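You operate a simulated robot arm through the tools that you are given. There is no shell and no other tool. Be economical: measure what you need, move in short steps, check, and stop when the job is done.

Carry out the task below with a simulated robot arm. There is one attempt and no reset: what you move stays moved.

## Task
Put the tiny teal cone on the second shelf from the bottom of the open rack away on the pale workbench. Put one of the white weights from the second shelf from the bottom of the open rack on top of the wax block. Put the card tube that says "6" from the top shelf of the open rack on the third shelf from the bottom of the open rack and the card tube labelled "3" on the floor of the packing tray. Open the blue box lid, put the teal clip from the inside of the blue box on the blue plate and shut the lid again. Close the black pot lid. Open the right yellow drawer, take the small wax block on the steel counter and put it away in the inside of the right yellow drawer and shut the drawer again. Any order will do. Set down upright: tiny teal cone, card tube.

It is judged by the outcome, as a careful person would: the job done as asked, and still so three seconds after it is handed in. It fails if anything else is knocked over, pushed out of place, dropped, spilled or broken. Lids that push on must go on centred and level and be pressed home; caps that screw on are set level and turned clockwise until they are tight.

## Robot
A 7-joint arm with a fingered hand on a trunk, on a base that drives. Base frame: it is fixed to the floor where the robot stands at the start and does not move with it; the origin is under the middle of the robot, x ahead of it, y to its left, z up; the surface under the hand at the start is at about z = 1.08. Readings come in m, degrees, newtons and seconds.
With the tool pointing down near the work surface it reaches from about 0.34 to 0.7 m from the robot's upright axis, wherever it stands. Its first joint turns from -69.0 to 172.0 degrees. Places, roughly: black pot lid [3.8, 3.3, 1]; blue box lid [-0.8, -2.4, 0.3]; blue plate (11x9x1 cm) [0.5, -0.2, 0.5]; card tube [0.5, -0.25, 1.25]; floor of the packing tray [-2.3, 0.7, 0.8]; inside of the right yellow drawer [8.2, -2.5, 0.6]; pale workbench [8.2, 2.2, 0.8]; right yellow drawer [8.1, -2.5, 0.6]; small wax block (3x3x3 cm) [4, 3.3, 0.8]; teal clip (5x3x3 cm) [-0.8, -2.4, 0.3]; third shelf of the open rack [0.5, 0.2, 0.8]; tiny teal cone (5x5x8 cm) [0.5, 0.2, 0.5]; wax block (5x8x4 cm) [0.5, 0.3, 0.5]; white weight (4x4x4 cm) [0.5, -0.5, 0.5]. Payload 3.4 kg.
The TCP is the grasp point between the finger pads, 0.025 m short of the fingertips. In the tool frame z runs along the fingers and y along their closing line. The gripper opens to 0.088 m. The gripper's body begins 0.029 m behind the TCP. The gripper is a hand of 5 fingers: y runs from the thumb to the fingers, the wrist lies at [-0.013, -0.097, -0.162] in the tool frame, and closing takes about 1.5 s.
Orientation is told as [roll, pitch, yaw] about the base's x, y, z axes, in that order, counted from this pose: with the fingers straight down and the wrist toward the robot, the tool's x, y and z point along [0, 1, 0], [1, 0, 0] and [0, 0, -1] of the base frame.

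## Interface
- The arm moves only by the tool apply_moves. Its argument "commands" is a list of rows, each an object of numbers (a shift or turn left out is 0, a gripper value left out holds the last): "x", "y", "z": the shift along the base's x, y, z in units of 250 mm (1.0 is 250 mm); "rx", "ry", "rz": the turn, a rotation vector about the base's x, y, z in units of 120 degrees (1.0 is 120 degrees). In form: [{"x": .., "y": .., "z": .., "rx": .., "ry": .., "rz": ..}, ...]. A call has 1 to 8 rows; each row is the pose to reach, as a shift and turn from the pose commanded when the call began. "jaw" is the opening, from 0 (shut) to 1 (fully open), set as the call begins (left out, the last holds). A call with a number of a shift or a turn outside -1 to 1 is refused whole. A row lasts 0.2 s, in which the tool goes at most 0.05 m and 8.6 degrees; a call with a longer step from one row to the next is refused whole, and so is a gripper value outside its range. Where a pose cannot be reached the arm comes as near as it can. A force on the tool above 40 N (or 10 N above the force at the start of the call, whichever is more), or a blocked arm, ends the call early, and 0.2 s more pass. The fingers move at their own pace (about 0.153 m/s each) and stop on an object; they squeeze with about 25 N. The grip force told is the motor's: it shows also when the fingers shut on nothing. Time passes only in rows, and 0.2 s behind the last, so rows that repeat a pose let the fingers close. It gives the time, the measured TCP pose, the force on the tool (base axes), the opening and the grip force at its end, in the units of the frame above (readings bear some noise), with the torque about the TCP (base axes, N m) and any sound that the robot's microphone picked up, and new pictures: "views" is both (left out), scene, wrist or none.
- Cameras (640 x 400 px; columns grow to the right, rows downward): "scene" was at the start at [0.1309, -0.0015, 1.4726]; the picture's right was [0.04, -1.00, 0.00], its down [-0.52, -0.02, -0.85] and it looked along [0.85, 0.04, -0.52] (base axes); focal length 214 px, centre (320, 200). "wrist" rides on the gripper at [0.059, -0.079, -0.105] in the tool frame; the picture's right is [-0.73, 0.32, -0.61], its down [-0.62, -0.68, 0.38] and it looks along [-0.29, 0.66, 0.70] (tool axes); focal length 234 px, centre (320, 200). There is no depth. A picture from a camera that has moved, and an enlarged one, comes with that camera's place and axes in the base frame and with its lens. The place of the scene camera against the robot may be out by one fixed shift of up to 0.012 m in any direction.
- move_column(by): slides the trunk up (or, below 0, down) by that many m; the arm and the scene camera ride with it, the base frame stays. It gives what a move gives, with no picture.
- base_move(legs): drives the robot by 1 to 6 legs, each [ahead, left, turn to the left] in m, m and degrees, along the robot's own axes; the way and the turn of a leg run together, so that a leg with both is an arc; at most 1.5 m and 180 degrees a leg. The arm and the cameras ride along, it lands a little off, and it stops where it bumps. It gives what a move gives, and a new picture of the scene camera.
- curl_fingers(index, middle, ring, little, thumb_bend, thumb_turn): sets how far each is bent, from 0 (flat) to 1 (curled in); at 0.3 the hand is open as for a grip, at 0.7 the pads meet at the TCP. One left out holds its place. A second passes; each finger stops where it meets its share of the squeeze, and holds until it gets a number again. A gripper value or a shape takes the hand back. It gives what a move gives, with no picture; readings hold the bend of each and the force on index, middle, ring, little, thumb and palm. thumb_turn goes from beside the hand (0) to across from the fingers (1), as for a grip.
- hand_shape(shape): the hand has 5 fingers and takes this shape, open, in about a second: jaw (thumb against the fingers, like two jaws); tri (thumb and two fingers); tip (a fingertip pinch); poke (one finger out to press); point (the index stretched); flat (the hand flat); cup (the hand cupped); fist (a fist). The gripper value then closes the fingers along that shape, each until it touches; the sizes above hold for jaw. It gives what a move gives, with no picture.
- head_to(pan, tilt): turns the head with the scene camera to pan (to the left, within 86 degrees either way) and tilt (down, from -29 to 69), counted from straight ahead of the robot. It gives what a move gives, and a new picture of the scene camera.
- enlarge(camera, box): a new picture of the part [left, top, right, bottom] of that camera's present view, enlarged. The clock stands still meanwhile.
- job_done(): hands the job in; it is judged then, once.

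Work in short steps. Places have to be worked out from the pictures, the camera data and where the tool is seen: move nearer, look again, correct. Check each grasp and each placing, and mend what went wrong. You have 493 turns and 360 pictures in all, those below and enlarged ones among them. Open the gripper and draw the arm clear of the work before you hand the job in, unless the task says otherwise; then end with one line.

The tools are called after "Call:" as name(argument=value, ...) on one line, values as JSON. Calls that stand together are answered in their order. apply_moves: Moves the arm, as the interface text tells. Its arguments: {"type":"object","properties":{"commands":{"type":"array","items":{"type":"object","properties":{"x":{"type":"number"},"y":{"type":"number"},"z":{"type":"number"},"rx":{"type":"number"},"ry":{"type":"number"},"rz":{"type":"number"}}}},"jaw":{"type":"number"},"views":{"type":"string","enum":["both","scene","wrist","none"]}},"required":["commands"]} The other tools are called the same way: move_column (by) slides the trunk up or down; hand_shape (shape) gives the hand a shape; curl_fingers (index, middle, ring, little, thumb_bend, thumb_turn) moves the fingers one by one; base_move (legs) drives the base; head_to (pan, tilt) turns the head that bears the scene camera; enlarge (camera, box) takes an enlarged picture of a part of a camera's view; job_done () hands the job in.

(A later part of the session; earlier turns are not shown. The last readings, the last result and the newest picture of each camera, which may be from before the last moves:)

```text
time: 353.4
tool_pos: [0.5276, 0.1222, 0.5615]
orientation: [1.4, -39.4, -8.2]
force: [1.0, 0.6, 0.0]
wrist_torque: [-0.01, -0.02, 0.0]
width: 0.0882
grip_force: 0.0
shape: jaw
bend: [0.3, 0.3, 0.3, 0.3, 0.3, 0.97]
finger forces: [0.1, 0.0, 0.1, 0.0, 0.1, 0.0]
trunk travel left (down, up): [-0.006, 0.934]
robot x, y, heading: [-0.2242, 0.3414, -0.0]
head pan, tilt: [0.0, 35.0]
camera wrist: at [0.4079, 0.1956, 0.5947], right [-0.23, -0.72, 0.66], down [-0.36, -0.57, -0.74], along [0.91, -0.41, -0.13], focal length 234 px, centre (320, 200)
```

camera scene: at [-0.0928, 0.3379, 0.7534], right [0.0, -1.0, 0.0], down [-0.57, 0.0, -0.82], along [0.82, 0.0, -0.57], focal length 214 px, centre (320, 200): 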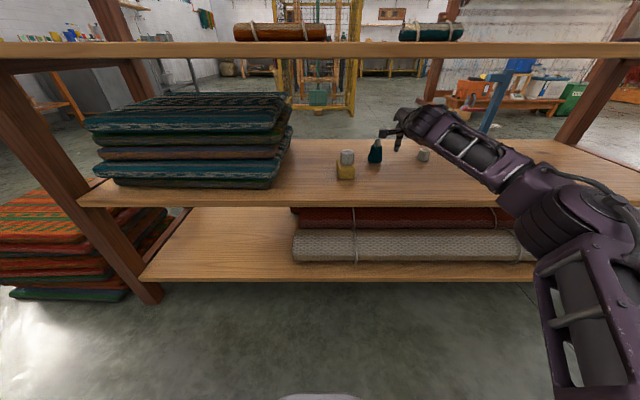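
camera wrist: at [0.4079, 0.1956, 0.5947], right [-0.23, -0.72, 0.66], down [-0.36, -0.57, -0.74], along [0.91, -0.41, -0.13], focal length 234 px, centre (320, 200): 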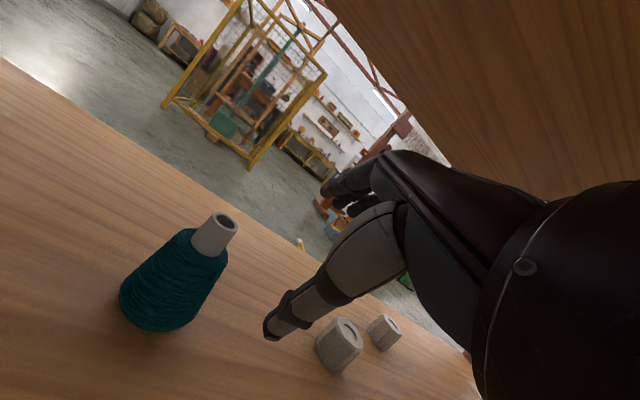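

The arm folded into an awkward elbow pose and stopped. I back out and restore the extended low-elbow pose first.

Call:
base_move(legs=[[-0.38, 0, 0]])

Call:
apply_moves(commands=[{"x": 0.05, "y": 0.05, "rz": 0.03, "ry": 0.03}, {"x": 0.05, "y": 0.1, "rz": 0.068, "ry": 0.07}, {"x": 0.05, "y": 0.15, "rz": 0.068, "ry": 0.12}, {"x": 0.05, "y": 0.2, "rz": 0.068, "ry": 0.16}, {"x": 0.05, "y": 0.2, "rz": 0.068, "ry": 0.2}])

```text
time: 355.8
tool_pos: [0.1465, 0.1222, 0.5629]
orientation: [1.4, -39.4, -8.2]
force: [-0.2, -0.2, 0.2]
wrist_torque: [0.0, 0.0, 0.04]
width: 0.0882
grip_force: 0.0
shape: jaw
bend: [0.3, 0.3, 0.3, 0.3, 0.3, 0.97]
finger forces: [0.0, 0.0, 0.0, 0.0, 0.0, 0.1]
trunk travel left (down, up): [-0.006, 0.934]
robot x, y, heading: [-0.6034, 0.3397, 0.2]
head pan, tilt: [0.0, 35.0]
camera scene: at [-0.4743, 0.3373, 0.7534], right [0.0, -1.0, 0.0], down [-0.57, 0.0, -0.82], along [0.82, 0.0, -0.57], focal length 214 px, centre (320, 200)
```

scene: 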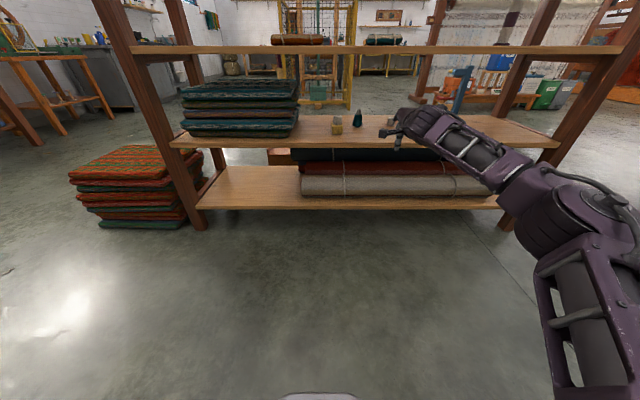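

```text
time: 357.0
tool_pos: [0.1437, 0.1732, 0.545]
orientation: [-0.4, -15.4, 0.9]
force: [-0.3, -0.6, 0.1]
wrist_torque: [-0.03, 0.01, 0.03]
width: 0.0878
grip_force: 0.0
shape: jaw
bend: [0.3, 0.3, 0.3, 0.3, 0.3, 0.97]
finger forces: [0.0, 0.0, 0.0, 0.0, 0.0, 0.0]
out of reach, approached as far as the arm can: row 5
trunk travel left (down, up): [-0.006, 0.934]
robot x, y, heading: [-0.602, 0.3395, 0.3]
head pan, tilt: [0.0, 35.0]
camera scene: at [-0.4743, 0.3373, 0.7533], right [0.0, -1.0, 0.0], down [-0.57, 0.0, -0.82], along [0.82, 0.0, -0.57], focal length 214 px, centre (320, 200)
camera wrist: at [0.0377, 0.2305, 0.6256], right [0.16, -0.72, 0.67], down [-0.55, -0.63, -0.55], along [0.82, -0.28, -0.5], focal length 234 px, centre (320, 200)
```

scene: 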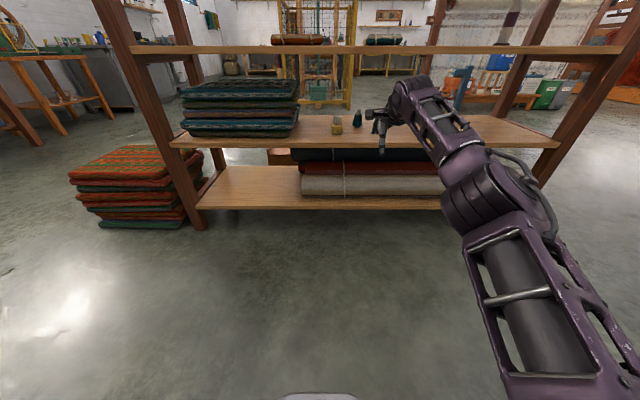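
wrist: 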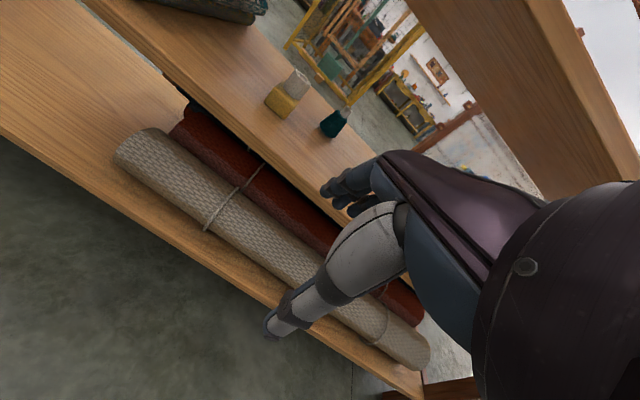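

The pose is good again. I tilt to −25° so the fingers clear the cone's top under the shelf, then drive in to just before the cone.

Call:
apply_moves(commands=[{"z": 0.02, "ry": -0.04, "rz": -0.007}, {"z": 0.025, "ry": -0.08, "rz": -0.007}], views="none")

Call:
base_move(legs=[[0.31, 0, 0]])

Call:
apply_moves(commands=[{"x": 0}], views="wrist")

```text
time: 357.6
tool_pos: [0.1424, 0.1737, 0.5507]
orientation: [-0.3, -25.1, 0.1]
force: [0.2, -1.1, -0.3]
wrist_torque: [0.02, -0.04, 0.0]
width: 0.0881
grip_force: 0.1
shape: jaw
bend: [0.3, 0.3, 0.3, 0.3, 0.3, 0.97]
finger forces: [0.1, 0.0, 0.1, 0.0, 0.0, 0.1]
trunk travel left (down, up): [-0.006, 0.934]
robot x, y, heading: [-0.6051, 0.3423, 0.0]
head pan, tilt: [0.0, 35.0]
```

```text
time: 359.7
tool_pos: [0.4547, 0.1739, 0.5524]
orientation: [-0.2, -25.0, 0.0]
force: [-0.4, -0.4, -0.1]
wrist_torque: [-0.02, 0.02, 0.01]
width: 0.0879
grip_force: 0.1
shape: jaw
bend: [0.3, 0.3, 0.3, 0.3, 0.3, 0.97]
finger forces: [0.0, 0.0, 0.0, 0.0, 0.0, 0.1]
trunk travel left (down, up): [-0.006, 0.934]
robot x, y, heading: [-0.2951, 0.3421, -0.2]
head pan, tilt: [0.0, 35.0]
camera scene: at [-0.163, 0.3379, 0.7534], right [0.0, -1.0, 0.0], down [-0.57, 0.0, -0.82], along [0.82, 0.0, -0.57], focal length 214 px, centre (320, 200)
```

scene: 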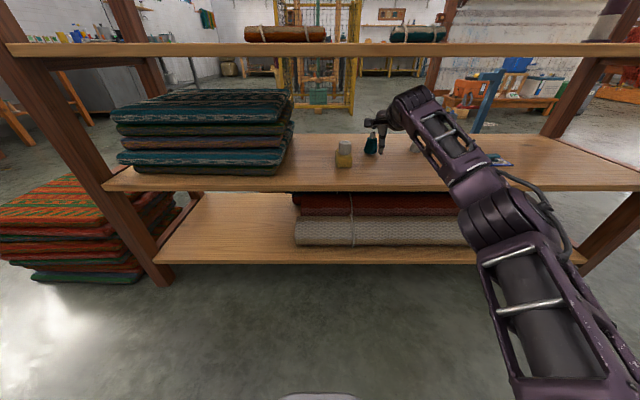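

```text
time: 360.1
tool_pos: [0.4558, 0.1752, 0.5523]
orientation: [-0.4, -24.9, 0.0]
force: [-0.3, -0.9, 0.2]
wrist_torque: [0.03, 0.0, 0.01]
width: 0.088
grip_force: 0.0
shape: jaw
bend: [0.3, 0.3, 0.3, 0.3, 0.3, 0.97]
finger forces: [0.0, 0.0, 0.1, 0.0, 0.0, 0.0]
trunk travel left (down, up): [-0.006, 0.934]
robot x, y, heading: [-0.2961, 0.3423, 0.1]
head pan, tilt: [0.0, 35.0]
camera wrist: at [0.3384, 0.2329, 0.6133], right [0.04, -0.72, 0.69], down [-0.46, -0.63, -0.63], along [0.89, -0.29, -0.35], focal length 234 px, centre (320, 200)
```

wrist: 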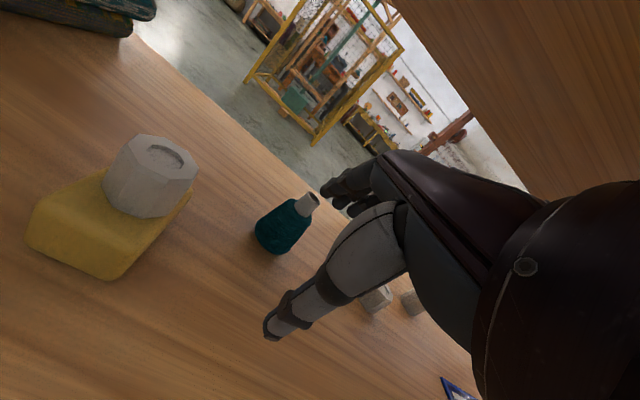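

Cone at (0.538,0.173), top 0.53. I drive 8 cm further, then lower and level the tilt around it.

Call:
base_move(legs=[[0.08, 0, 0]])

Call:
apply_moves(commands=[{"z": -0.06, "ry": 0.03}, {"z": -0.12, "ry": 0.06}, {"z": -0.17, "ry": 0.085}], views="wrist")

```text
time: 361.1
tool_pos: [0.5356, 0.1744, 0.5523]
orientation: [-0.3, -25.0, 0.1]
force: [-0.3, -0.3, 0.0]
wrist_torque: [0.03, -0.02, -0.04]
width: 0.0878
grip_force: 0.0
shape: jaw
bend: [0.3, 0.3, 0.3, 0.3, 0.3, 0.97]
finger forces: [0.0, 0.1, 0.1, 0.1, 0.1, 0.0]
trunk travel left (down, up): [-0.006, 0.934]
robot x, y, heading: [-0.2095, 0.3443, 0.1]
head pan, tilt: [0.0, 35.0]
camera scene: at [-0.0828, 0.3382, 0.7534], right [0.0, -1.0, 0.0], down [-0.57, 0.0, -0.82], along [0.82, 0.0, -0.57], focal length 214 px, centre (320, 200)
```

scene: 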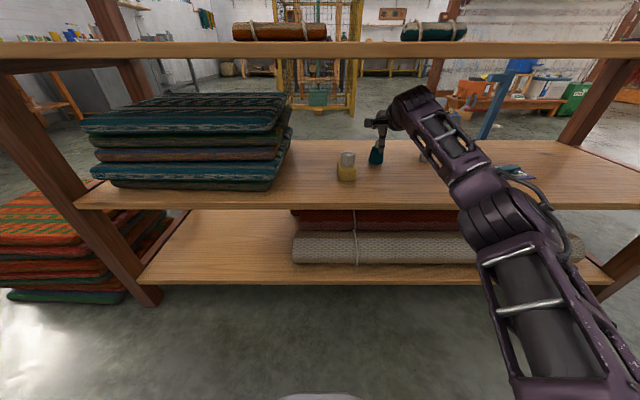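

```text
time: 361.9
tool_pos: [0.5355, 0.1746, 0.5085]
orientation: [-0.3, -14.8, 0.2]
force: [-0.7, 0.0, -0.2]
wrist_torque: [0.02, 0.02, 0.0]
width: 0.0879
grip_force: 0.1
shape: jaw
bend: [0.3, 0.3, 0.3, 0.3, 0.3, 0.97]
finger forces: [0.0, 0.1, 0.0, 0.0, 0.0, 0.1]
trunk travel left (down, up): [-0.006, 0.934]
robot x, y, heading: [-0.2133, 0.3436, 0.3]
head pan, tilt: [0.0, 35.0]
camera wrist: at [0.4313, 0.2333, 0.5895], right [0.16, -0.72, 0.67], down [-0.56, -0.63, -0.54], along [0.81, -0.29, -0.5], focal length 234 px, centre (320, 200)
```

wrist: 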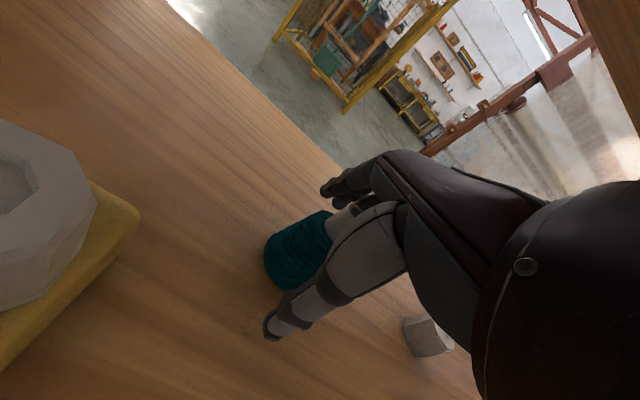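

The cone is in the grasp. I close.

Call:
apply_moves(commands=[{"z": -0.012}, {"z": -0.012}, {"z": -0.012}, {"z": -0.012}, {"z": -0.012}, {"z": -0.012}, {"z": -0.012}, {"z": -0.012}], jaw=0, views="none")

Call:
apply_moves(commands=[{"z": 0.04}, {"z": 0.08}], views="none")

Call:
enlarge(camera="wrist", box=[200, 140, 440, 340])

```text
time: 363.7
tool_pos: [0.5358, 0.1747, 0.5062]
orientation: [-0.3, -15.0, 0.0]
force: [0.0, -0.3, 1.7]
wrist_torque: [-0.01, 0.03, -0.01]
width: 0.0314
grip_force: 25.2
shape: jaw
bend: [0.74, 0.5, 0.55, 0.52, 0.74, 1.0]
finger forces: [12.3, 8.4, 0.0, 0.1, 20.1, 0.1]
trunk travel left (down, up): [-0.006, 0.934]
robot x, y, heading: [-0.2126, 0.3437, 0.0]
head pan, tilt: [0.0, 35.0]
```

```text
time: 364.3
tool_pos: [0.5362, 0.1736, 0.5247]
orientation: [-0.3, -14.8, 0.1]
force: [0.5, 0.3, -1.3]
wrist_torque: [0.03, -0.01, 0.01]
width: 0.0315
grip_force: 25.1
shape: jaw
bend: [0.74, 0.5, 0.55, 0.52, 0.74, 1.0]
finger forces: [12.3, 8.1, 0.0, 0.0, 19.4, 0.0]
trunk travel left (down, up): [-0.006, 0.934]
robot x, y, heading: [-0.2104, 0.3419, 0.2]
head pan, tilt: [0.0, 35.0]
```

```text
2.00 times, centred on (320, 240) of wrist
camera zoom: at [0.4314, 0.2333, 0.6065], right [0.16, -0.72, 0.67], down [-0.56, -0.63, -0.54], along [0.81, -0.29, -0.5], focal length 468 px, centre (320, 120)
```

zoom: 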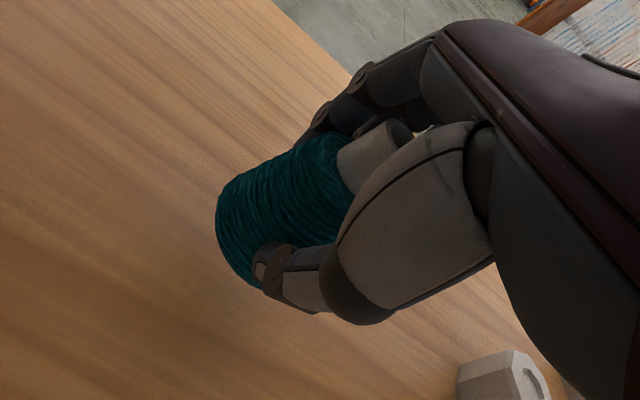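

The cone is held upright. I back out, drive left past the rack's end and look down the aisle toward the pale workbench.

Call:
base_move(legs=[[-0.45, 0, 0], [-0.15, 1.45, 0], [0, 0.45, 0]])

Call:
move_column(by=0.4)

Call:
head_to(pan=0, tilt=15)

```text
time: 376.3
tool_pos: [-0.0753, 2.0848, 0.5255]
orientation: [-0.3, -14.8, 0.6]
force: [0.5, -1.0, -0.5]
wrist_torque: [0.02, -0.05, -0.03]
width: 0.0313
grip_force: 24.9
shape: jaw
bend: [0.74, 0.5, 0.55, 0.52, 0.74, 1.0]
finger forces: [12.4, 8.1, 0.0, 0.1, 19.4, 0.0]
trunk travel left (down, up): [-0.006, 0.934]
robot x, y, heading: [-0.8219, 2.2486, 0.8]
head pan, tilt: [0.0, 35.0]
camera scene: at [-0.6956, 2.2449, 0.7533], right [0.01, -1.0, 0.0], down [-0.57, -0.01, -0.82], along [0.82, 0.01, -0.57], focal length 214 px, centre (320, 200)
```

scene: 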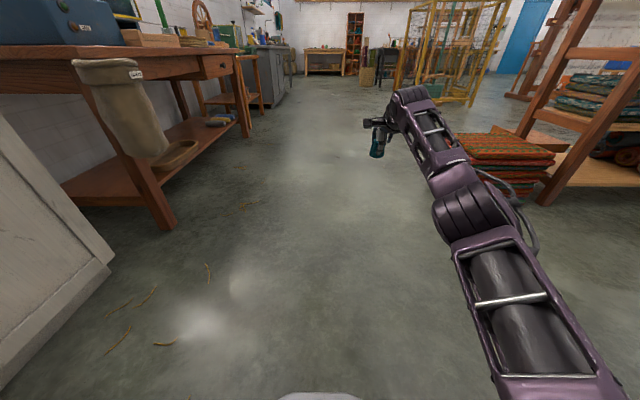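

```text
time: 380.1
tool_pos: [-0.0761, 2.0857, 0.9253]
orientation: [-0.3, -14.8, 0.5]
force: [-0.2, 0.1, -1.0]
wrist_torque: [0.02, 0.03, -0.01]
width: 0.0316
grip_force: 25.2
shape: jaw
bend: [0.74, 0.5, 0.55, 0.52, 0.74, 1.0]
finger forces: [12.3, 8.3, 0.0, 0.1, 19.3, 0.0]
trunk travel left (down, up): [-0.406, 0.534]
robot x, y, heading: [-0.8246, 2.2505, 0.5]
head pan, tilt: [0.0, 35.0]
```

```text
time: 380.9
tool_pos: [-0.0755, 2.0857, 0.9245]
orientation: [-0.3, -14.8, 0.5]
force: [0.5, -0.3, -0.4]
wrist_torque: [-0.05, 0.01, 0.0]
width: 0.0315
grip_force: 24.7
shape: jaw
bend: [0.74, 0.5, 0.55, 0.52, 0.74, 1.0]
finger forces: [12.4, 8.4, 0.0, 0.1, 19.5, 0.1]
trunk travel left (down, up): [-0.406, 0.534]
robot x, y, heading: [-0.8222, 2.2454, 0.4]
head pan, tilt: [0.0, 15.0]
camera scene: at [-0.6902, 2.2449, 1.1853], right [0.01, -1.0, 0.0], down [-0.26, 0.0, -0.97], along [0.97, 0.01, -0.26], focal length 214 px, centre (320, 200)
```

scene: 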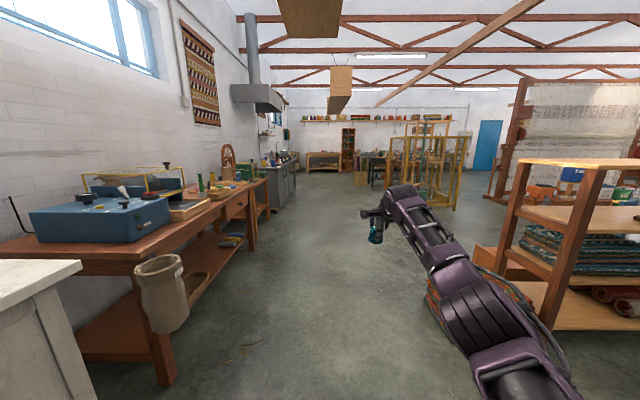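

The aisle ahead is clear. I drive 6 m toward the pale workbench and look.

Call:
base_move(legs=[[1.5, -0.05, 0], [1.5, 0, 0], [1.5, 0, 0], [1.5, 0, 0]])

Call:
head_to(pan=0, tilt=25)

```text
refused: leg 1 is longer than a leg can be; nothing moved
```

```text
time: 381.6
tool_pos: [-0.0763, 2.0854, 0.9251]
orientation: [-0.3, -14.8, 0.5]
force: [0.3, 0.4, -0.2]
wrist_torque: [0.02, 0.0, -0.03]
width: 0.0316
grip_force: 24.7
shape: jaw
bend: [0.74, 0.5, 0.55, 0.52, 0.74, 1.0]
finger forces: [12.4, 8.2, 0.1, 0.0, 19.4, 0.1]
trunk travel left (down, up): [-0.406, 0.534]
robot x, y, heading: [-0.8259, 2.2525, 0.6]
head pan, tilt: [0.0, 25.0]
camera scene: at [-0.6914, 2.2449, 1.1692], right [0.01, -1.0, 0.0], down [-0.42, 0.0, -0.91], along [0.91, 0.01, -0.42], focal length 214 px, centre (320, 200)
```

scene: 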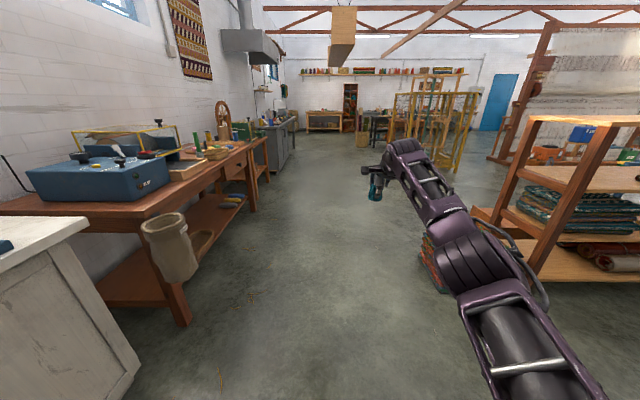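

The leg was slightly too long; I drive with 1.45 m legs.

Call:
base_move(legs=[[1.45, -0.08, 0], [1.45, 0, -0.5], [1.45, 0, 0], [1.45, 0, 0]])

```text
time: 409.2
tool_pos: [5.7075, 2.0178, 0.9258]
orientation: [-0.3, -14.8, 0.0]
force: [-0.1, 0.2, -0.8]
wrist_torque: [0.03, 0.0, 0.0]
width: 0.0315
grip_force: 24.9
shape: jaw
bend: [0.74, 0.5, 0.55, 0.52, 0.74, 1.0]
finger forces: [12.4, 8.5, 0.0, 0.0, 19.4, 0.0]
trunk travel left (down, up): [-0.406, 0.534]
robot x, y, heading: [4.9588, 2.1886, -0.1]
head pan, tilt: [0.0, 25.0]
camera scene: at [5.0935, 2.1822, 1.1691], right [0.0, -1.0, 0.0], down [-0.42, 0.0, -0.91], along [0.91, 0.0, -0.42], focal length 214 px, centre (320, 200)
```

scene: 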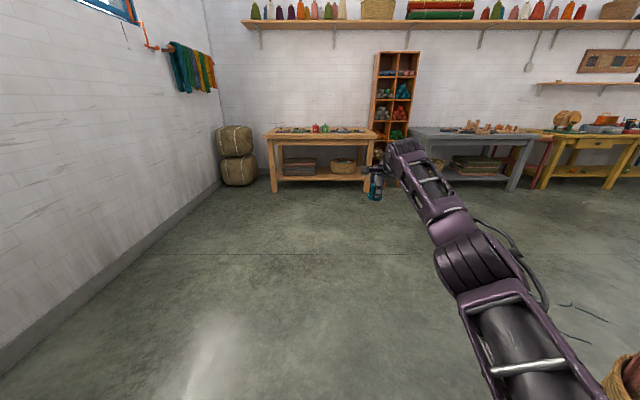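

The pale workbench is ahead (front x≈7.9, y 1.5–2.8). I raise a little and drive closer for a look.

Call:
move_column(by=0.15)

Call:
base_move(legs=[[1.45, 0, 0], [0.45, 0, 0]])

Call:
head_to(pan=0, tilt=35)

```text
time: 410.9
tool_pos: [5.7074, 2.017, 1.0753]
orientation: [-0.4, -14.7, 0.1]
force: [0.1, 0.6, 0.0]
wrist_torque: [0.04, -0.01, 0.01]
width: 0.0313
grip_force: 24.7
shape: jaw
bend: [0.74, 0.5, 0.55, 0.52, 0.74, 1.0]
finger forces: [12.5, 8.4, 0.0, 0.0, 19.4, 0.1]
trunk travel left (down, up): [-0.556, 0.384]
robot x, y, heading: [4.9599, 2.1872, 0.1]
head pan, tilt: [0.0, 25.0]
```

```text
time: 420.4
tool_pos: [7.6048, 2.0353, 1.0747]
orientation: [-0.2, -14.8, 0.4]
force: [0.5, 0.2, -0.7]
wrist_torque: [0.02, -0.01, 0.02]
width: 0.0314
grip_force: 24.9
shape: jaw
bend: [0.74, 0.5, 0.55, 0.52, 0.74, 1.0]
finger forces: [12.5, 8.4, 0.1, 0.0, 19.4, 0.0]
trunk travel left (down, up): [-0.556, 0.384]
robot x, y, heading: [6.8572, 2.2039, 0.5]
head pan, tilt: [0.0, 25.0]
camera scene: at [6.9896, 2.1958, 1.319], right [0.01, -1.0, 0.0], down [-0.42, 0.0, -0.91], along [0.91, 0.01, -0.42], focal length 214 px, centre (320, 200)
```

scene: 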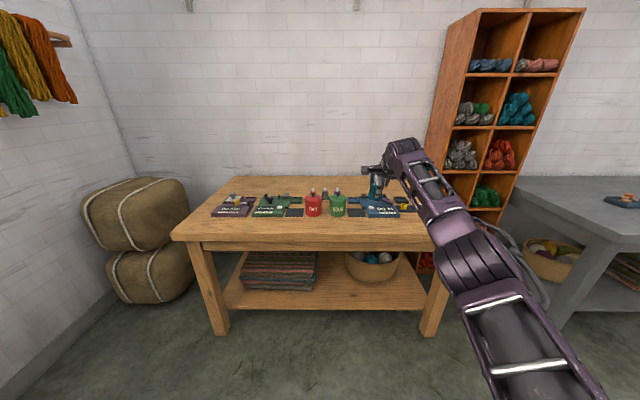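

```text
time: 421.2
tool_pos: [7.6033, 2.0359, 1.0752]
orientation: [-0.3, -14.8, 0.4]
force: [0.0, -0.3, -1.0]
wrist_torque: [-0.01, 0.02, 0.02]
width: 0.0314
grip_force: 24.5
shape: jaw
bend: [0.74, 0.5, 0.55, 0.52, 0.74, 1.0]
finger forces: [12.4, 8.4, 0.1, 0.0, 19.4, 0.0]
trunk travel left (down, up): [-0.556, 0.384]
robot x, y, heading: [6.858, 2.1987, 0.3]
head pan, tilt: [0.0, 35.0]
camera scene: at [6.985, 2.1957, 1.3034], right [0.01, -1.0, 0.0], down [-0.57, 0.0, -0.82], along [0.82, 0.01, -0.57], focal length 214 px, centre (320, 200)
```

scene: 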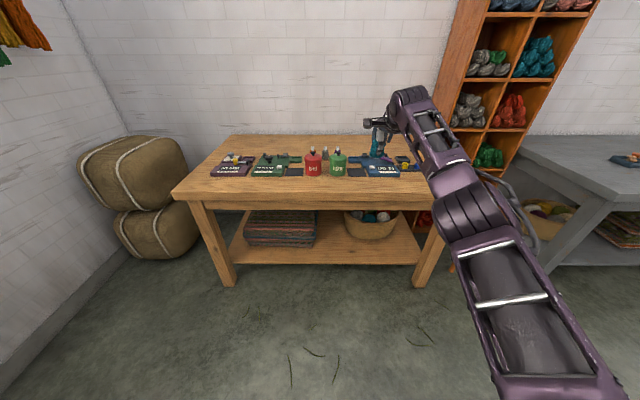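

The front strip of the bench (x 7.73–7.90) is free. I drive so the cone is above (7.80, 2.04) and check with the wrist view.

Call:
base_move(legs=[[0.195, 0, 0]])

Call:
move_column(by=-0.12)

Call:
enlarge(camera="wrist", box=[0, 0, 640, 400])

Call:
enlarge(camera="scene", box=[280, 90, 480, 240])

```text
time: 422.7
tool_pos: [7.8029, 2.0382, 1.0758]
orientation: [-0.2, -14.8, 0.4]
force: [0.4, 0.3, -0.6]
wrist_torque: [0.03, 0.0, -0.03]
width: 0.0316
grip_force: 25.3
shape: jaw
bend: [0.74, 0.5, 0.55, 0.52, 0.74, 1.0]
finger forces: [12.5, 8.4, 0.0, 0.0, 19.3, 0.0]
trunk travel left (down, up): [-0.556, 0.384]
robot x, y, heading: [7.0557, 2.2034, 0.4]
head pan, tilt: [0.0, 35.0]
camera scene: at [7.1831, 2.1974, 1.3032], right [0.01, -1.0, 0.0], down [-0.57, 0.0, -0.82], along [0.82, 0.01, -0.57], focal length 214 px, centre (320, 200)
```

scene: 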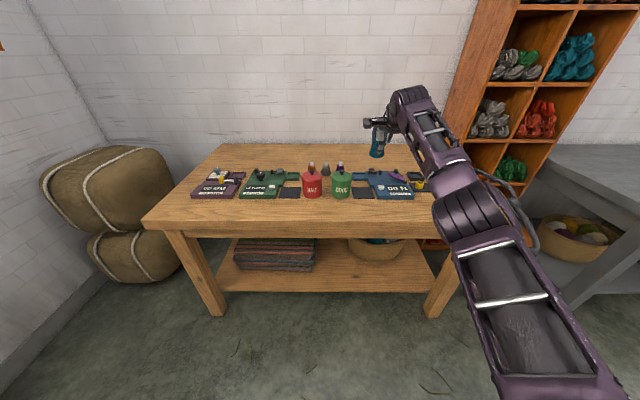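

```text
time: 424.2
tool_pos: [7.8023, 2.0374, 0.9551]
orientation: [-0.2, -14.8, 0.4]
force: [0.5, 0.3, -0.7]
wrist_torque: [0.01, 0.0, 0.0]
width: 0.0314
grip_force: 24.7
shape: jaw
bend: [0.74, 0.5, 0.55, 0.52, 0.74, 1.0]
finger forces: [12.5, 8.3, 0.0, 0.1, 19.4, 0.0]
trunk travel left (down, up): [-0.436, 0.504]
robot x, y, heading: [7.0497, 2.2031, 0.5]
head pan, tilt: [0.0, 35.0]
```

```text
1.00 times, centred on (320, 200) of wrist (not enlarged: the box is as wide or as high as the picture)
camera zoom: at [7.6967, 2.0954, 1.0369], right [0.16, -0.72, 0.67], down [-0.56, -0.63, -0.54], along [0.81, -0.29, -0.5], focal length 234 px, centre (320, 200)
```

zoom: 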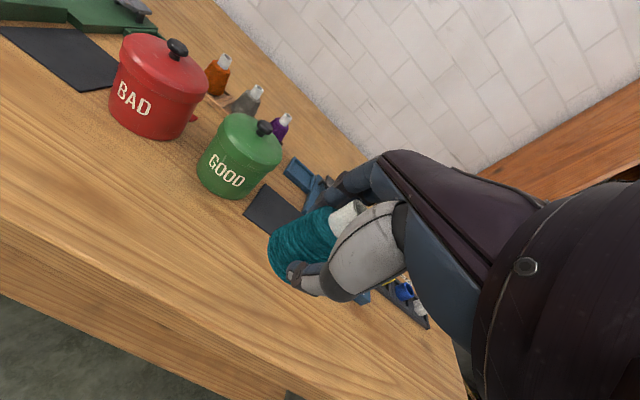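

```text
2.67 times, centred on (380, 165) of scene
camera zoom: at [7.1821, 2.1975, 1.1834], right [0.01, -1.0, 0.0], down [-0.57, 0.0, -0.82], along [0.82, 0.01, -0.57], focal length 572 px, centre (160, 293)
```

zoom: 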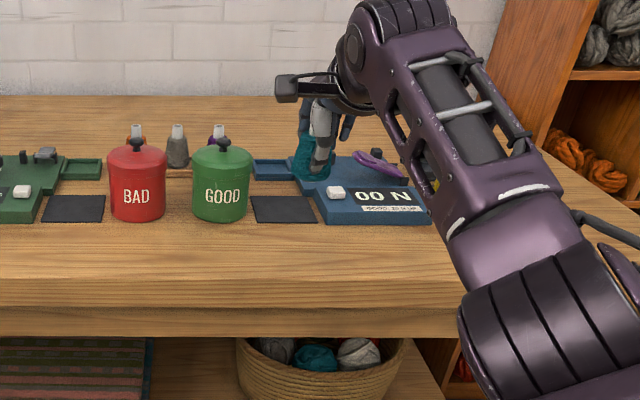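

The landing spot (7.80,2.04) is bare wood in front of the kit. I lower by trunk 9 cm, then creep to contact.

Call:
move_column(by=-0.09)

Call:
enlarge(camera="scene", box=[280, 90, 480, 240])

```text
time: 425.5
tool_pos: [7.8007, 2.0371, 0.8644]
orientation: [-0.4, -14.8, 0.3]
force: [-0.1, -0.2, 0.6]
wrist_torque: [0.0, -0.02, 0.04]
width: 0.0312
grip_force: 25.1
shape: jaw
bend: [0.74, 0.5, 0.55, 0.52, 0.74, 1.0]
finger forces: [12.6, 8.4, 0.0, 0.0, 19.4, 0.0]
trunk travel left (down, up): [-0.346, 0.594]
robot x, y, heading: [7.0533, 2.2024, 0.8]
head pan, tilt: [0.0, 35.0]
```

```text
2.67 times, centred on (380, 165) of scene
camera zoom: at [7.1821, 2.1975, 1.0934], right [0.01, -1.0, 0.0], down [-0.57, 0.0, -0.82], along [0.82, 0.01, -0.57], focal length 572 px, centre (160, 293)
```

zoom: 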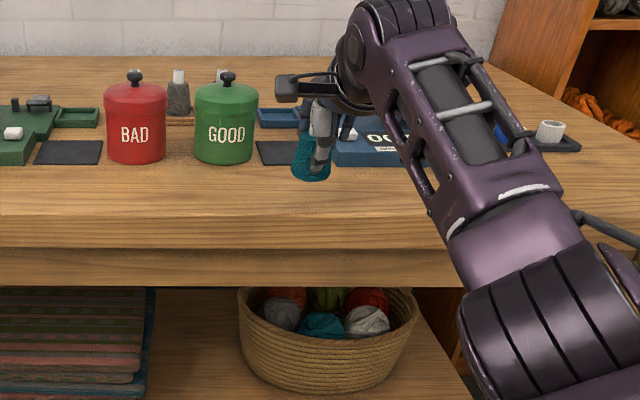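

Call:
apply_moves(commands=[{"z": -0.02}, {"z": -0.04}], views="none")

Call:
apply_moves(commands=[{"z": -0.016}, {"z": -0.028}], views="none")

Call:
apply_moves(commands=[{"z": -0.012}, {"z": -0.02}], views="none")

```text
time: 426.1
tool_pos: [7.8021, 2.0368, 0.8555]
orientation: [-0.3, -14.8, 0.4]
force: [0.5, -0.4, -0.3]
wrist_torque: [0.04, 0.04, 0.0]
width: 0.0313
grip_force: 25.0
shape: jaw
bend: [0.74, 0.5, 0.55, 0.52, 0.74, 1.0]
finger forces: [12.5, 8.4, 0.0, 0.0, 19.3, 0.1]
trunk travel left (down, up): [-0.346, 0.594]
robot x, y, heading: [7.0522, 2.2071, 0.4]
head pan, tilt: [0.0, 35.0]
```

```text
time: 426.7
tool_pos: [7.8014, 2.038, 0.8474]
orientation: [-0.4, -14.8, 0.4]
force: [-0.4, -0.6, 0.0]
wrist_torque: [0.02, 0.02, -0.02]
width: 0.0312
grip_force: 24.8
shape: jaw
bend: [0.74, 0.5, 0.55, 0.52, 0.74, 1.0]
finger forces: [12.4, 8.4, 0.1, 0.0, 19.5, 0.0]
trunk travel left (down, up): [-0.346, 0.594]
robot x, y, heading: [7.0529, 2.2013, 0.5]
head pan, tilt: [0.0, 35.0]
```

```text
time: 427.3
tool_pos: [7.8007, 2.0369, 0.8428]
orientation: [-0.4, -14.8, 0.4]
force: [-0.1, -0.8, -0.2]
wrist_torque: [0.03, 0.05, -0.01]
width: 0.0314
grip_force: 24.9
shape: jaw
bend: [0.74, 0.5, 0.55, 0.52, 0.74, 1.0]
finger forces: [12.6, 8.3, 0.0, 0.0, 19.4, 0.0]
trunk travel left (down, up): [-0.346, 0.594]
robot x, y, heading: [7.0546, 2.2005, 0.5]
head pan, tilt: [0.0, 35.0]
```

Not yet in contact; I keep creeping down.

Call:
apply_moves(commands=[{"z": -0.012}, {"z": -0.02}], views="none")

Call:
apply_moves(commands=[{"z": -0.012}, {"z": -0.02}], views="none")

Call:
enlarge(camera="scene", box=[320, 100, 440, 190])

```text
time: 427.9
tool_pos: [7.8011, 2.0371, 0.8372]
orientation: [-0.3, -14.8, 0.4]
force: [-0.3, -1.1, -0.9]
wrist_torque: [0.02, 0.01, -0.02]
width: 0.0312
grip_force: 24.9
shape: jaw
bend: [0.74, 0.5, 0.55, 0.52, 0.74, 1.0]
finger forces: [12.5, 8.4, 0.0, 0.1, 19.4, 0.0]
trunk travel left (down, up): [-0.346, 0.594]
robot x, y, heading: [7.0522, 2.2059, 0.1]
head pan, tilt: [0.0, 35.0]
```

```text
time: 428.5
tool_pos: [7.802, 2.0373, 0.8326]
orientation: [-0.4, -14.8, 0.4]
force: [0.1, -1.8, 0.0]
wrist_torque: [0.01, -0.03, 0.0]
width: 0.0312
grip_force: 24.6
shape: jaw
bend: [0.74, 0.5, 0.55, 0.52, 0.74, 1.0]
finger forces: [12.5, 8.5, 0.0, 0.0, 19.4, 0.1]
trunk travel left (down, up): [-0.346, 0.594]
robot x, y, heading: [7.0537, 2.2, 0.7]
head pan, tilt: [0.0, 35.0]
```

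```text
4.44 times, centred on (380, 145) of scene
camera zoom: at [7.1823, 2.1974, 1.0933], right [0.01, -1.0, 0.0], down [-0.57, 0.0, -0.82], along [0.82, 0.01, -0.57], focal length 953 px, centre (53, 444)
```

zoom: 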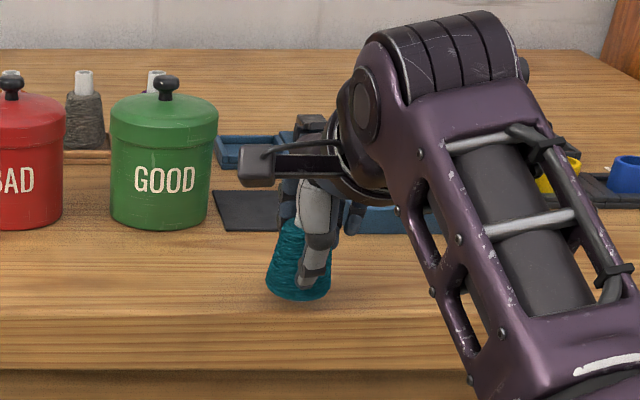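

The cone would land too near the front edge. I raise 2 cm and drive 4.5 cm further in.

Call:
apply_moves(commands=[{"z": 0.06}, {"z": 0.1}], views="none")

Call:
base_move(legs=[[0.045, 0, 0]])

Call:
enlarge(camera="scene", box=[320, 100, 440, 190])

Call:
enlarge(camera="wrist", box=[160, 100, 440, 400])

```text
time: 429.1
tool_pos: [7.801, 2.0353, 0.8592]
orientation: [-0.2, -14.7, 0.4]
force: [0.5, 0.7, 0.5]
wrist_torque: [-0.01, 0.01, 0.01]
width: 0.0315
grip_force: 25.3
shape: jaw
bend: [0.74, 0.5, 0.55, 0.52, 0.74, 1.0]
finger forces: [12.5, 8.4, 0.0, 0.0, 19.4, 0.0]
trunk travel left (down, up): [-0.346, 0.594]
robot x, y, heading: [7.0541, 2.2009, 0.5]
head pan, tilt: [0.0, 35.0]
```

```text
time: 430.0
tool_pos: [7.8458, 2.0377, 0.8575]
orientation: [-0.4, -14.8, 0.4]
force: [0.3, 0.7, -1.3]
wrist_torque: [0.0, 0.04, -0.01]
width: 0.0313
grip_force: 25.0
shape: jaw
bend: [0.74, 0.5, 0.55, 0.52, 0.74, 1.0]
finger forces: [12.5, 8.6, 0.0, 0.1, 19.5, 0.0]
trunk travel left (down, up): [-0.346, 0.594]
robot x, y, heading: [7.0969, 2.2048, 0.2]
head pan, tilt: [0.0, 35.0]
camera scene: at [7.2279, 2.1976, 1.0932], right [0.01, -1.0, 0.0], down [-0.57, 0.0, -0.82], along [0.82, 0.01, -0.57], focal length 214 px, centre (320, 200)
```

scene: 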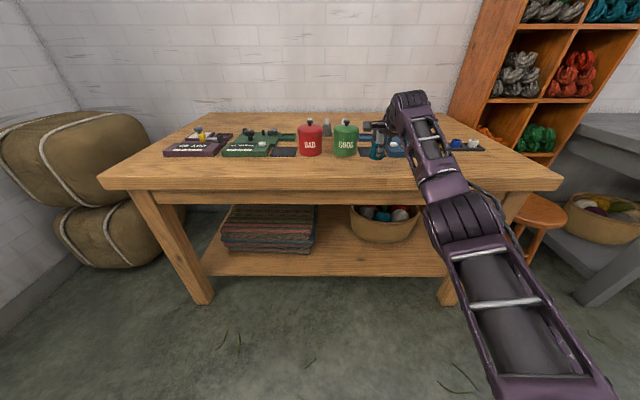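

```text
4.44 times, centred on (380, 145) of scene
camera zoom: at [7.2279, 2.1976, 1.0932], right [0.01, -1.0, 0.0], down [-0.57, 0.0, -0.82], along [0.82, 0.01, -0.57], focal length 953 px, centre (53, 444)
```

zoom: 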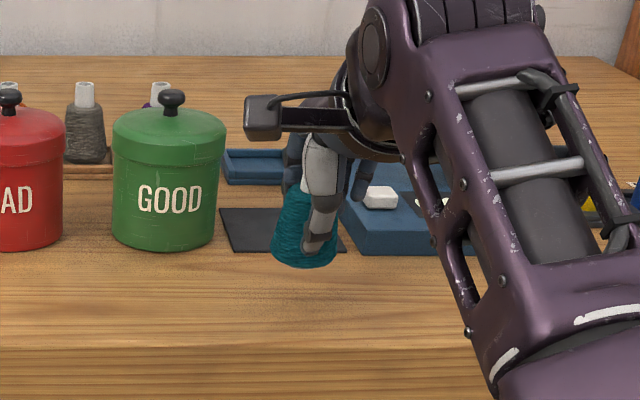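

```text
1.33 times, centred on (300, 250) of wrist
camera zoom: at [7.7422, 2.0951, 0.939], right [0.16, -0.72, 0.67], down [-0.56, -0.63, -0.54], along [0.81, -0.29, -0.5], focal length 312 px, centre (347, 133)
```

zoom: 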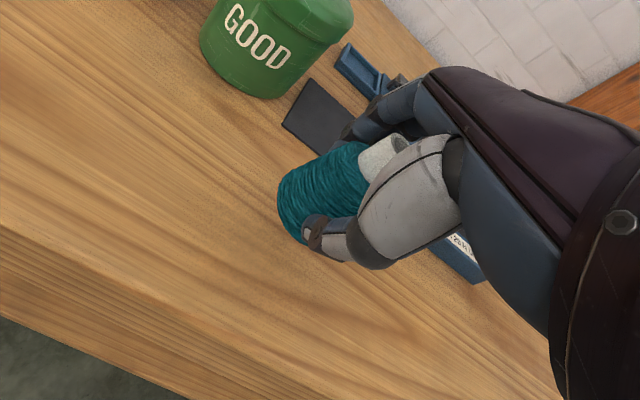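

Good spot. I lower in small steps to contact.

Call:
apply_moves(commands=[{"z": -0.04}, {"z": -0.08}, {"z": -0.1}], views="none")

Call:
apply_moves(commands=[{"z": -0.012}, {"z": -0.02}], views="none")

Call:
apply_moves(commands=[{"z": -0.012}, {"z": -0.02}], views="none")

```text
time: 430.8
tool_pos: [7.8459, 2.0369, 0.8331]
orientation: [-0.3, -14.8, 0.4]
force: [-0.2, -0.4, -0.8]
wrist_torque: [0.01, 0.01, -0.01]
width: 0.0311
grip_force: 25.3
shape: jaw
bend: [0.74, 0.5, 0.55, 0.52, 0.74, 1.0]
finger forces: [12.5, 8.4, 0.0, 0.0, 19.5, 0.0]
trunk travel left (down, up): [-0.346, 0.594]
robot x, y, heading: [7.0985, 2.2017, 0.4]
head pan, tilt: [0.0, 35.0]
```

```text
time: 431.4
tool_pos: [7.846, 2.0364, 0.8279]
orientation: [-0.3, -14.8, 0.4]
force: [-0.2, -0.7, 0.3]
wrist_torque: [0.02, -0.01, 0.02]
width: 0.0314
grip_force: 25.7
shape: jaw
bend: [0.74, 0.5, 0.55, 0.52, 0.74, 1.0]
finger forces: [12.5, 8.5, 0.0, 0.0, 19.5, 0.0]
trunk travel left (down, up): [-0.346, 0.594]
robot x, y, heading: [7.1, 2.2032, 0.2]
head pan, tilt: [0.0, 35.0]
```

```text
time: 432.0
tool_pos: [7.8464, 2.0381, 0.8262]
orientation: [-0.3, -15.0, 0.4]
force: [0.9, 0.6, 5.2]
wrist_torque: [0.0, -0.03, -0.01]
width: 0.0316
grip_force: 25.2
shape: jaw
bend: [0.74, 0.49, 0.55, 0.52, 0.75, 1.0]
finger forces: [14.6, 9.7, 0.0, 0.0, 21.2, 0.1]
trunk travel left (down, up): [-0.346, 0.594]
robot x, y, heading: [7.0965, 2.2055, 0.5]
head pan, tilt: [0.0, 35.0]
```

Contact with 5 N. I open (raising 1 mm of command) and check the cone.

Call:
apply_moves(commands=[{"z": 0.006}, {"z": 0.006}, {"z": 0.006}, {"z": 0.006}, {"z": 0.006}, {"z": 0.006}], jaw=0.85, views="wrist")

Call:
move_column(by=0.15)

Call:
base_move(legs=[[-0.4, 0, 0]])

Call:
enlarge(camera="scene", box=[260, 120, 420, 230])

```text
time: 433.4
tool_pos: [7.8452, 2.0366, 0.8261]
orientation: [-0.3, -14.8, 0.5]
force: [0.0, -0.2, 0.1]
wrist_torque: [0.01, -0.02, -0.01]
width: 0.0746
grip_force: 0.1
shape: jaw
bend: [0.28, 0.33, 0.31, 0.32, 0.43, 0.99]
finger forces: [0.0, 0.1, 0.0, 0.1, 0.0, 0.0]
trunk travel left (down, up): [-0.346, 0.594]
robot x, y, heading: [7.0973, 2.2054, 0.4]
head pan, tilt: [0.0, 35.0]
camera wrist: at [7.7414, 2.0951, 0.9064], right [0.16, -0.72, 0.67], down [-0.56, -0.63, -0.54], along [0.81, -0.29, -0.5], focal length 234 px, centre (320, 200)
```

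wrist: 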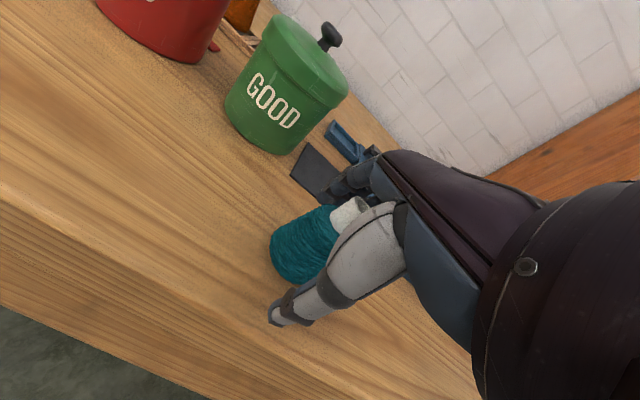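

```text
time: 435.1
tool_pos: [7.8457, 2.0379, 0.9753]
orientation: [-0.2, -14.8, 0.3]
force: [-0.5, -0.7, 0.9]
wrist_torque: [-0.01, -0.01, 0.0]
width: 0.0745
grip_force: 0.1
shape: jaw
bend: [0.28, 0.33, 0.31, 0.32, 0.43, 0.99]
finger forces: [0.0, 0.1, 0.0, 0.1, 0.0, 0.0]
trunk travel left (down, up): [-0.496, 0.444]
robot x, y, heading: [7.0971, 2.205, 0.5]
head pan, tilt: [0.0, 35.0]
```

```text
time: 437.6
tool_pos: [7.4478, 2.0366, 0.9752]
orientation: [-0.3, -15.0, 0.7]
force: [0.4, -0.4, -0.2]
wrist_torque: [0.02, 0.0, -0.01]
width: 0.0748
grip_force: 0.1
shape: jaw
bend: [0.28, 0.33, 0.31, 0.32, 0.43, 0.99]
finger forces: [0.0, 0.0, 0.1, 0.0, 0.0, 0.0]
trunk travel left (down, up): [-0.496, 0.444]
robot x, y, heading: [6.695, 2.2009, 0.7]
head pan, tilt: [0.0, 35.0]
camera scene: at [6.8283, 2.1943, 1.2434], right [0.01, -1.0, 0.0], down [-0.57, -0.01, -0.82], along [0.82, 0.01, -0.57], focal length 214 px, centre (320, 200)
```

scene: 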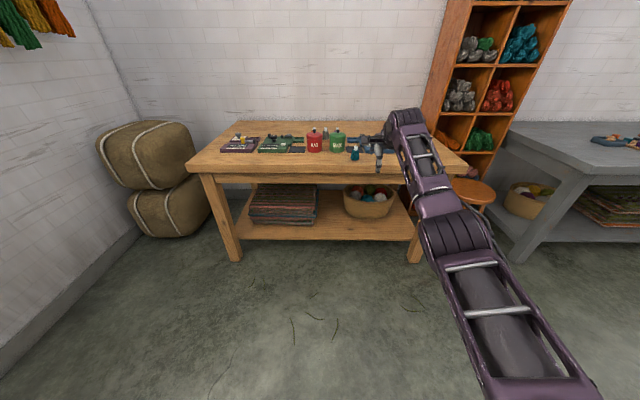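

```text
3.64 times, centred on (340, 175) of scene
camera zoom: at [6.8283, 2.1943, 1.2434], right [0.01, -1.0, 0.0], down [-0.57, -0.01, -0.82], along [0.82, 0.01, -0.57], focal length 780 px, centre (247, 291)
```

zoom: 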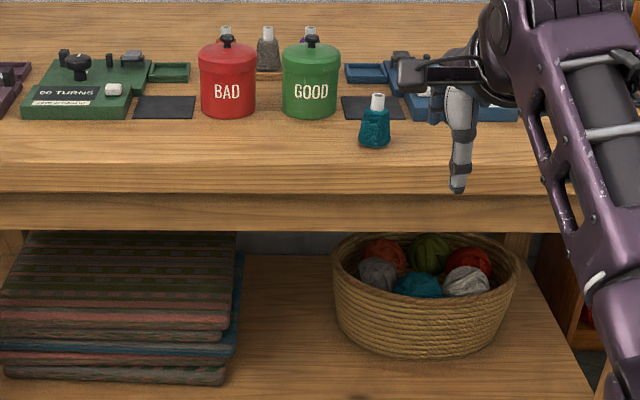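

The cone stands upright on the bench. Next, the yellow drawer at (8.1,-2.5): I look to the right for the route.

Call:
head_to(pan=-70, tilt=20)

```text
time: 439.0
tool_pos: [7.4475, 2.0356, 0.9757]
orientation: [-0.3, -14.8, 0.8]
force: [-0.6, 0.7, -0.4]
wrist_torque: [0.0, -0.02, -0.06]
width: 0.0746
grip_force: 0.0
shape: jaw
bend: [0.28, 0.33, 0.31, 0.32, 0.43, 0.99]
finger forces: [0.0, 0.0, 0.0, 0.1, 0.0, 0.0]
trunk travel left (down, up): [-0.496, 0.444]
robot x, y, heading: [6.6979, 2.1954, 0.8]
head pan, tilt: [-70.0, 20.0]
camera scene: at [6.7739, 2.1062, 1.2672], right [-0.94, -0.35, 0.0], down [-0.12, 0.32, -0.94], along [0.33, -0.88, -0.34], focal length 214 px, centre (320, 200)
```

scene: 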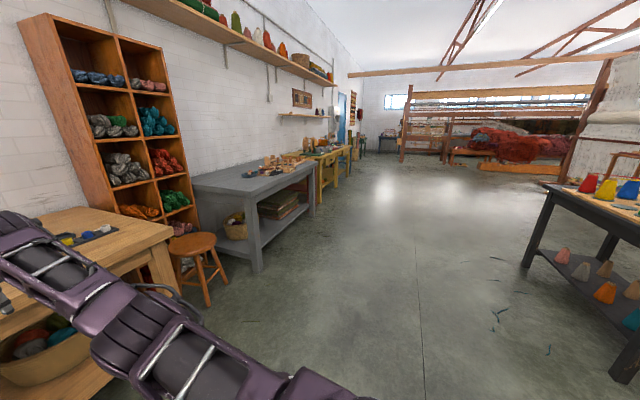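

The lane along x≈6.6 is clear. I drive right (−y) to face the yellow bench.

Call:
base_move(legs=[[-0.15, -1.4, -0.8], [0, -1.45, 0], [0, -1.45, 0]])

Call:
head_to(pan=0, tilt=30)

```text
time: 459.7
tool_pos: [7.3185, -2.2768, 0.9747]
orientation: [-0.3, -14.9, 0.3]
force: [0.6, 0.6, -0.3]
wrist_torque: [0.03, 0.03, 0.02]
width: 0.0748
grip_force: 0.0
shape: jaw
bend: [0.28, 0.33, 0.31, 0.32, 0.43, 0.99]
finger forces: [0.0, 0.1, 0.0, 0.0, 0.0, 0.0]
trunk travel left (down, up): [-0.496, 0.444]
robot x, y, heading: [6.571, -2.1093, 0.3]
head pan, tilt: [-70.0, 20.0]
camera scene: at [6.6442, -2.204, 1.2672], right [-0.94, -0.35, 0.0], down [-0.12, 0.32, -0.94], along [0.33, -0.88, -0.34], focal length 214 px, centre (320, 200)
```

scene: 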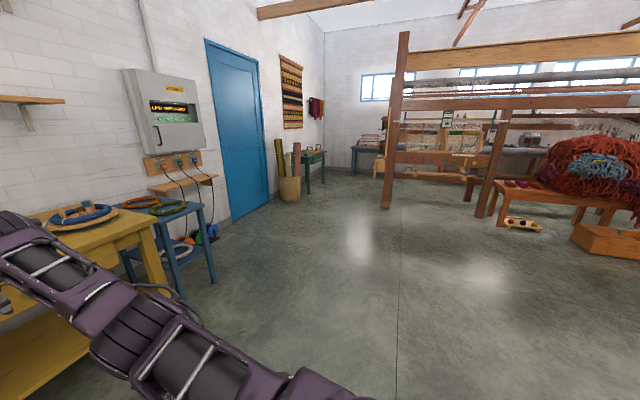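

```text
time: 461.1
tool_pos: [7.3188, -2.2782, 0.976]
orientation: [-0.2, -14.9, 0.3]
force: [-0.1, 0.7, -1.1]
wrist_torque: [-0.04, 0.01, -0.02]
width: 0.0745
grip_force: 0.1
shape: jaw
bend: [0.28, 0.33, 0.31, 0.32, 0.43, 0.99]
finger forces: [0.1, 0.0, 0.1, 0.0, 0.0, 0.0]
trunk travel left (down, up): [-0.496, 0.444]
robot x, y, heading: [6.5671, -2.1133, 0.3]
head pan, tilt: [0.0, 30.0]
camera scene: at [6.7022, -2.116, 1.2512], right [0.01, -1.0, 0.0], down [-0.5, 0.0, -0.87], along [0.87, 0.01, -0.5], focal length 214 px, centre (320, 200)
```

scene: 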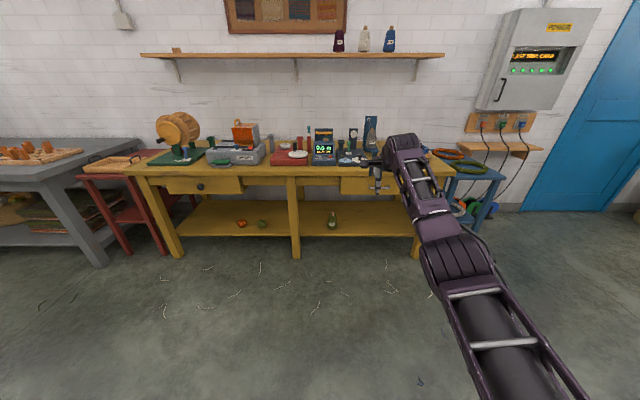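

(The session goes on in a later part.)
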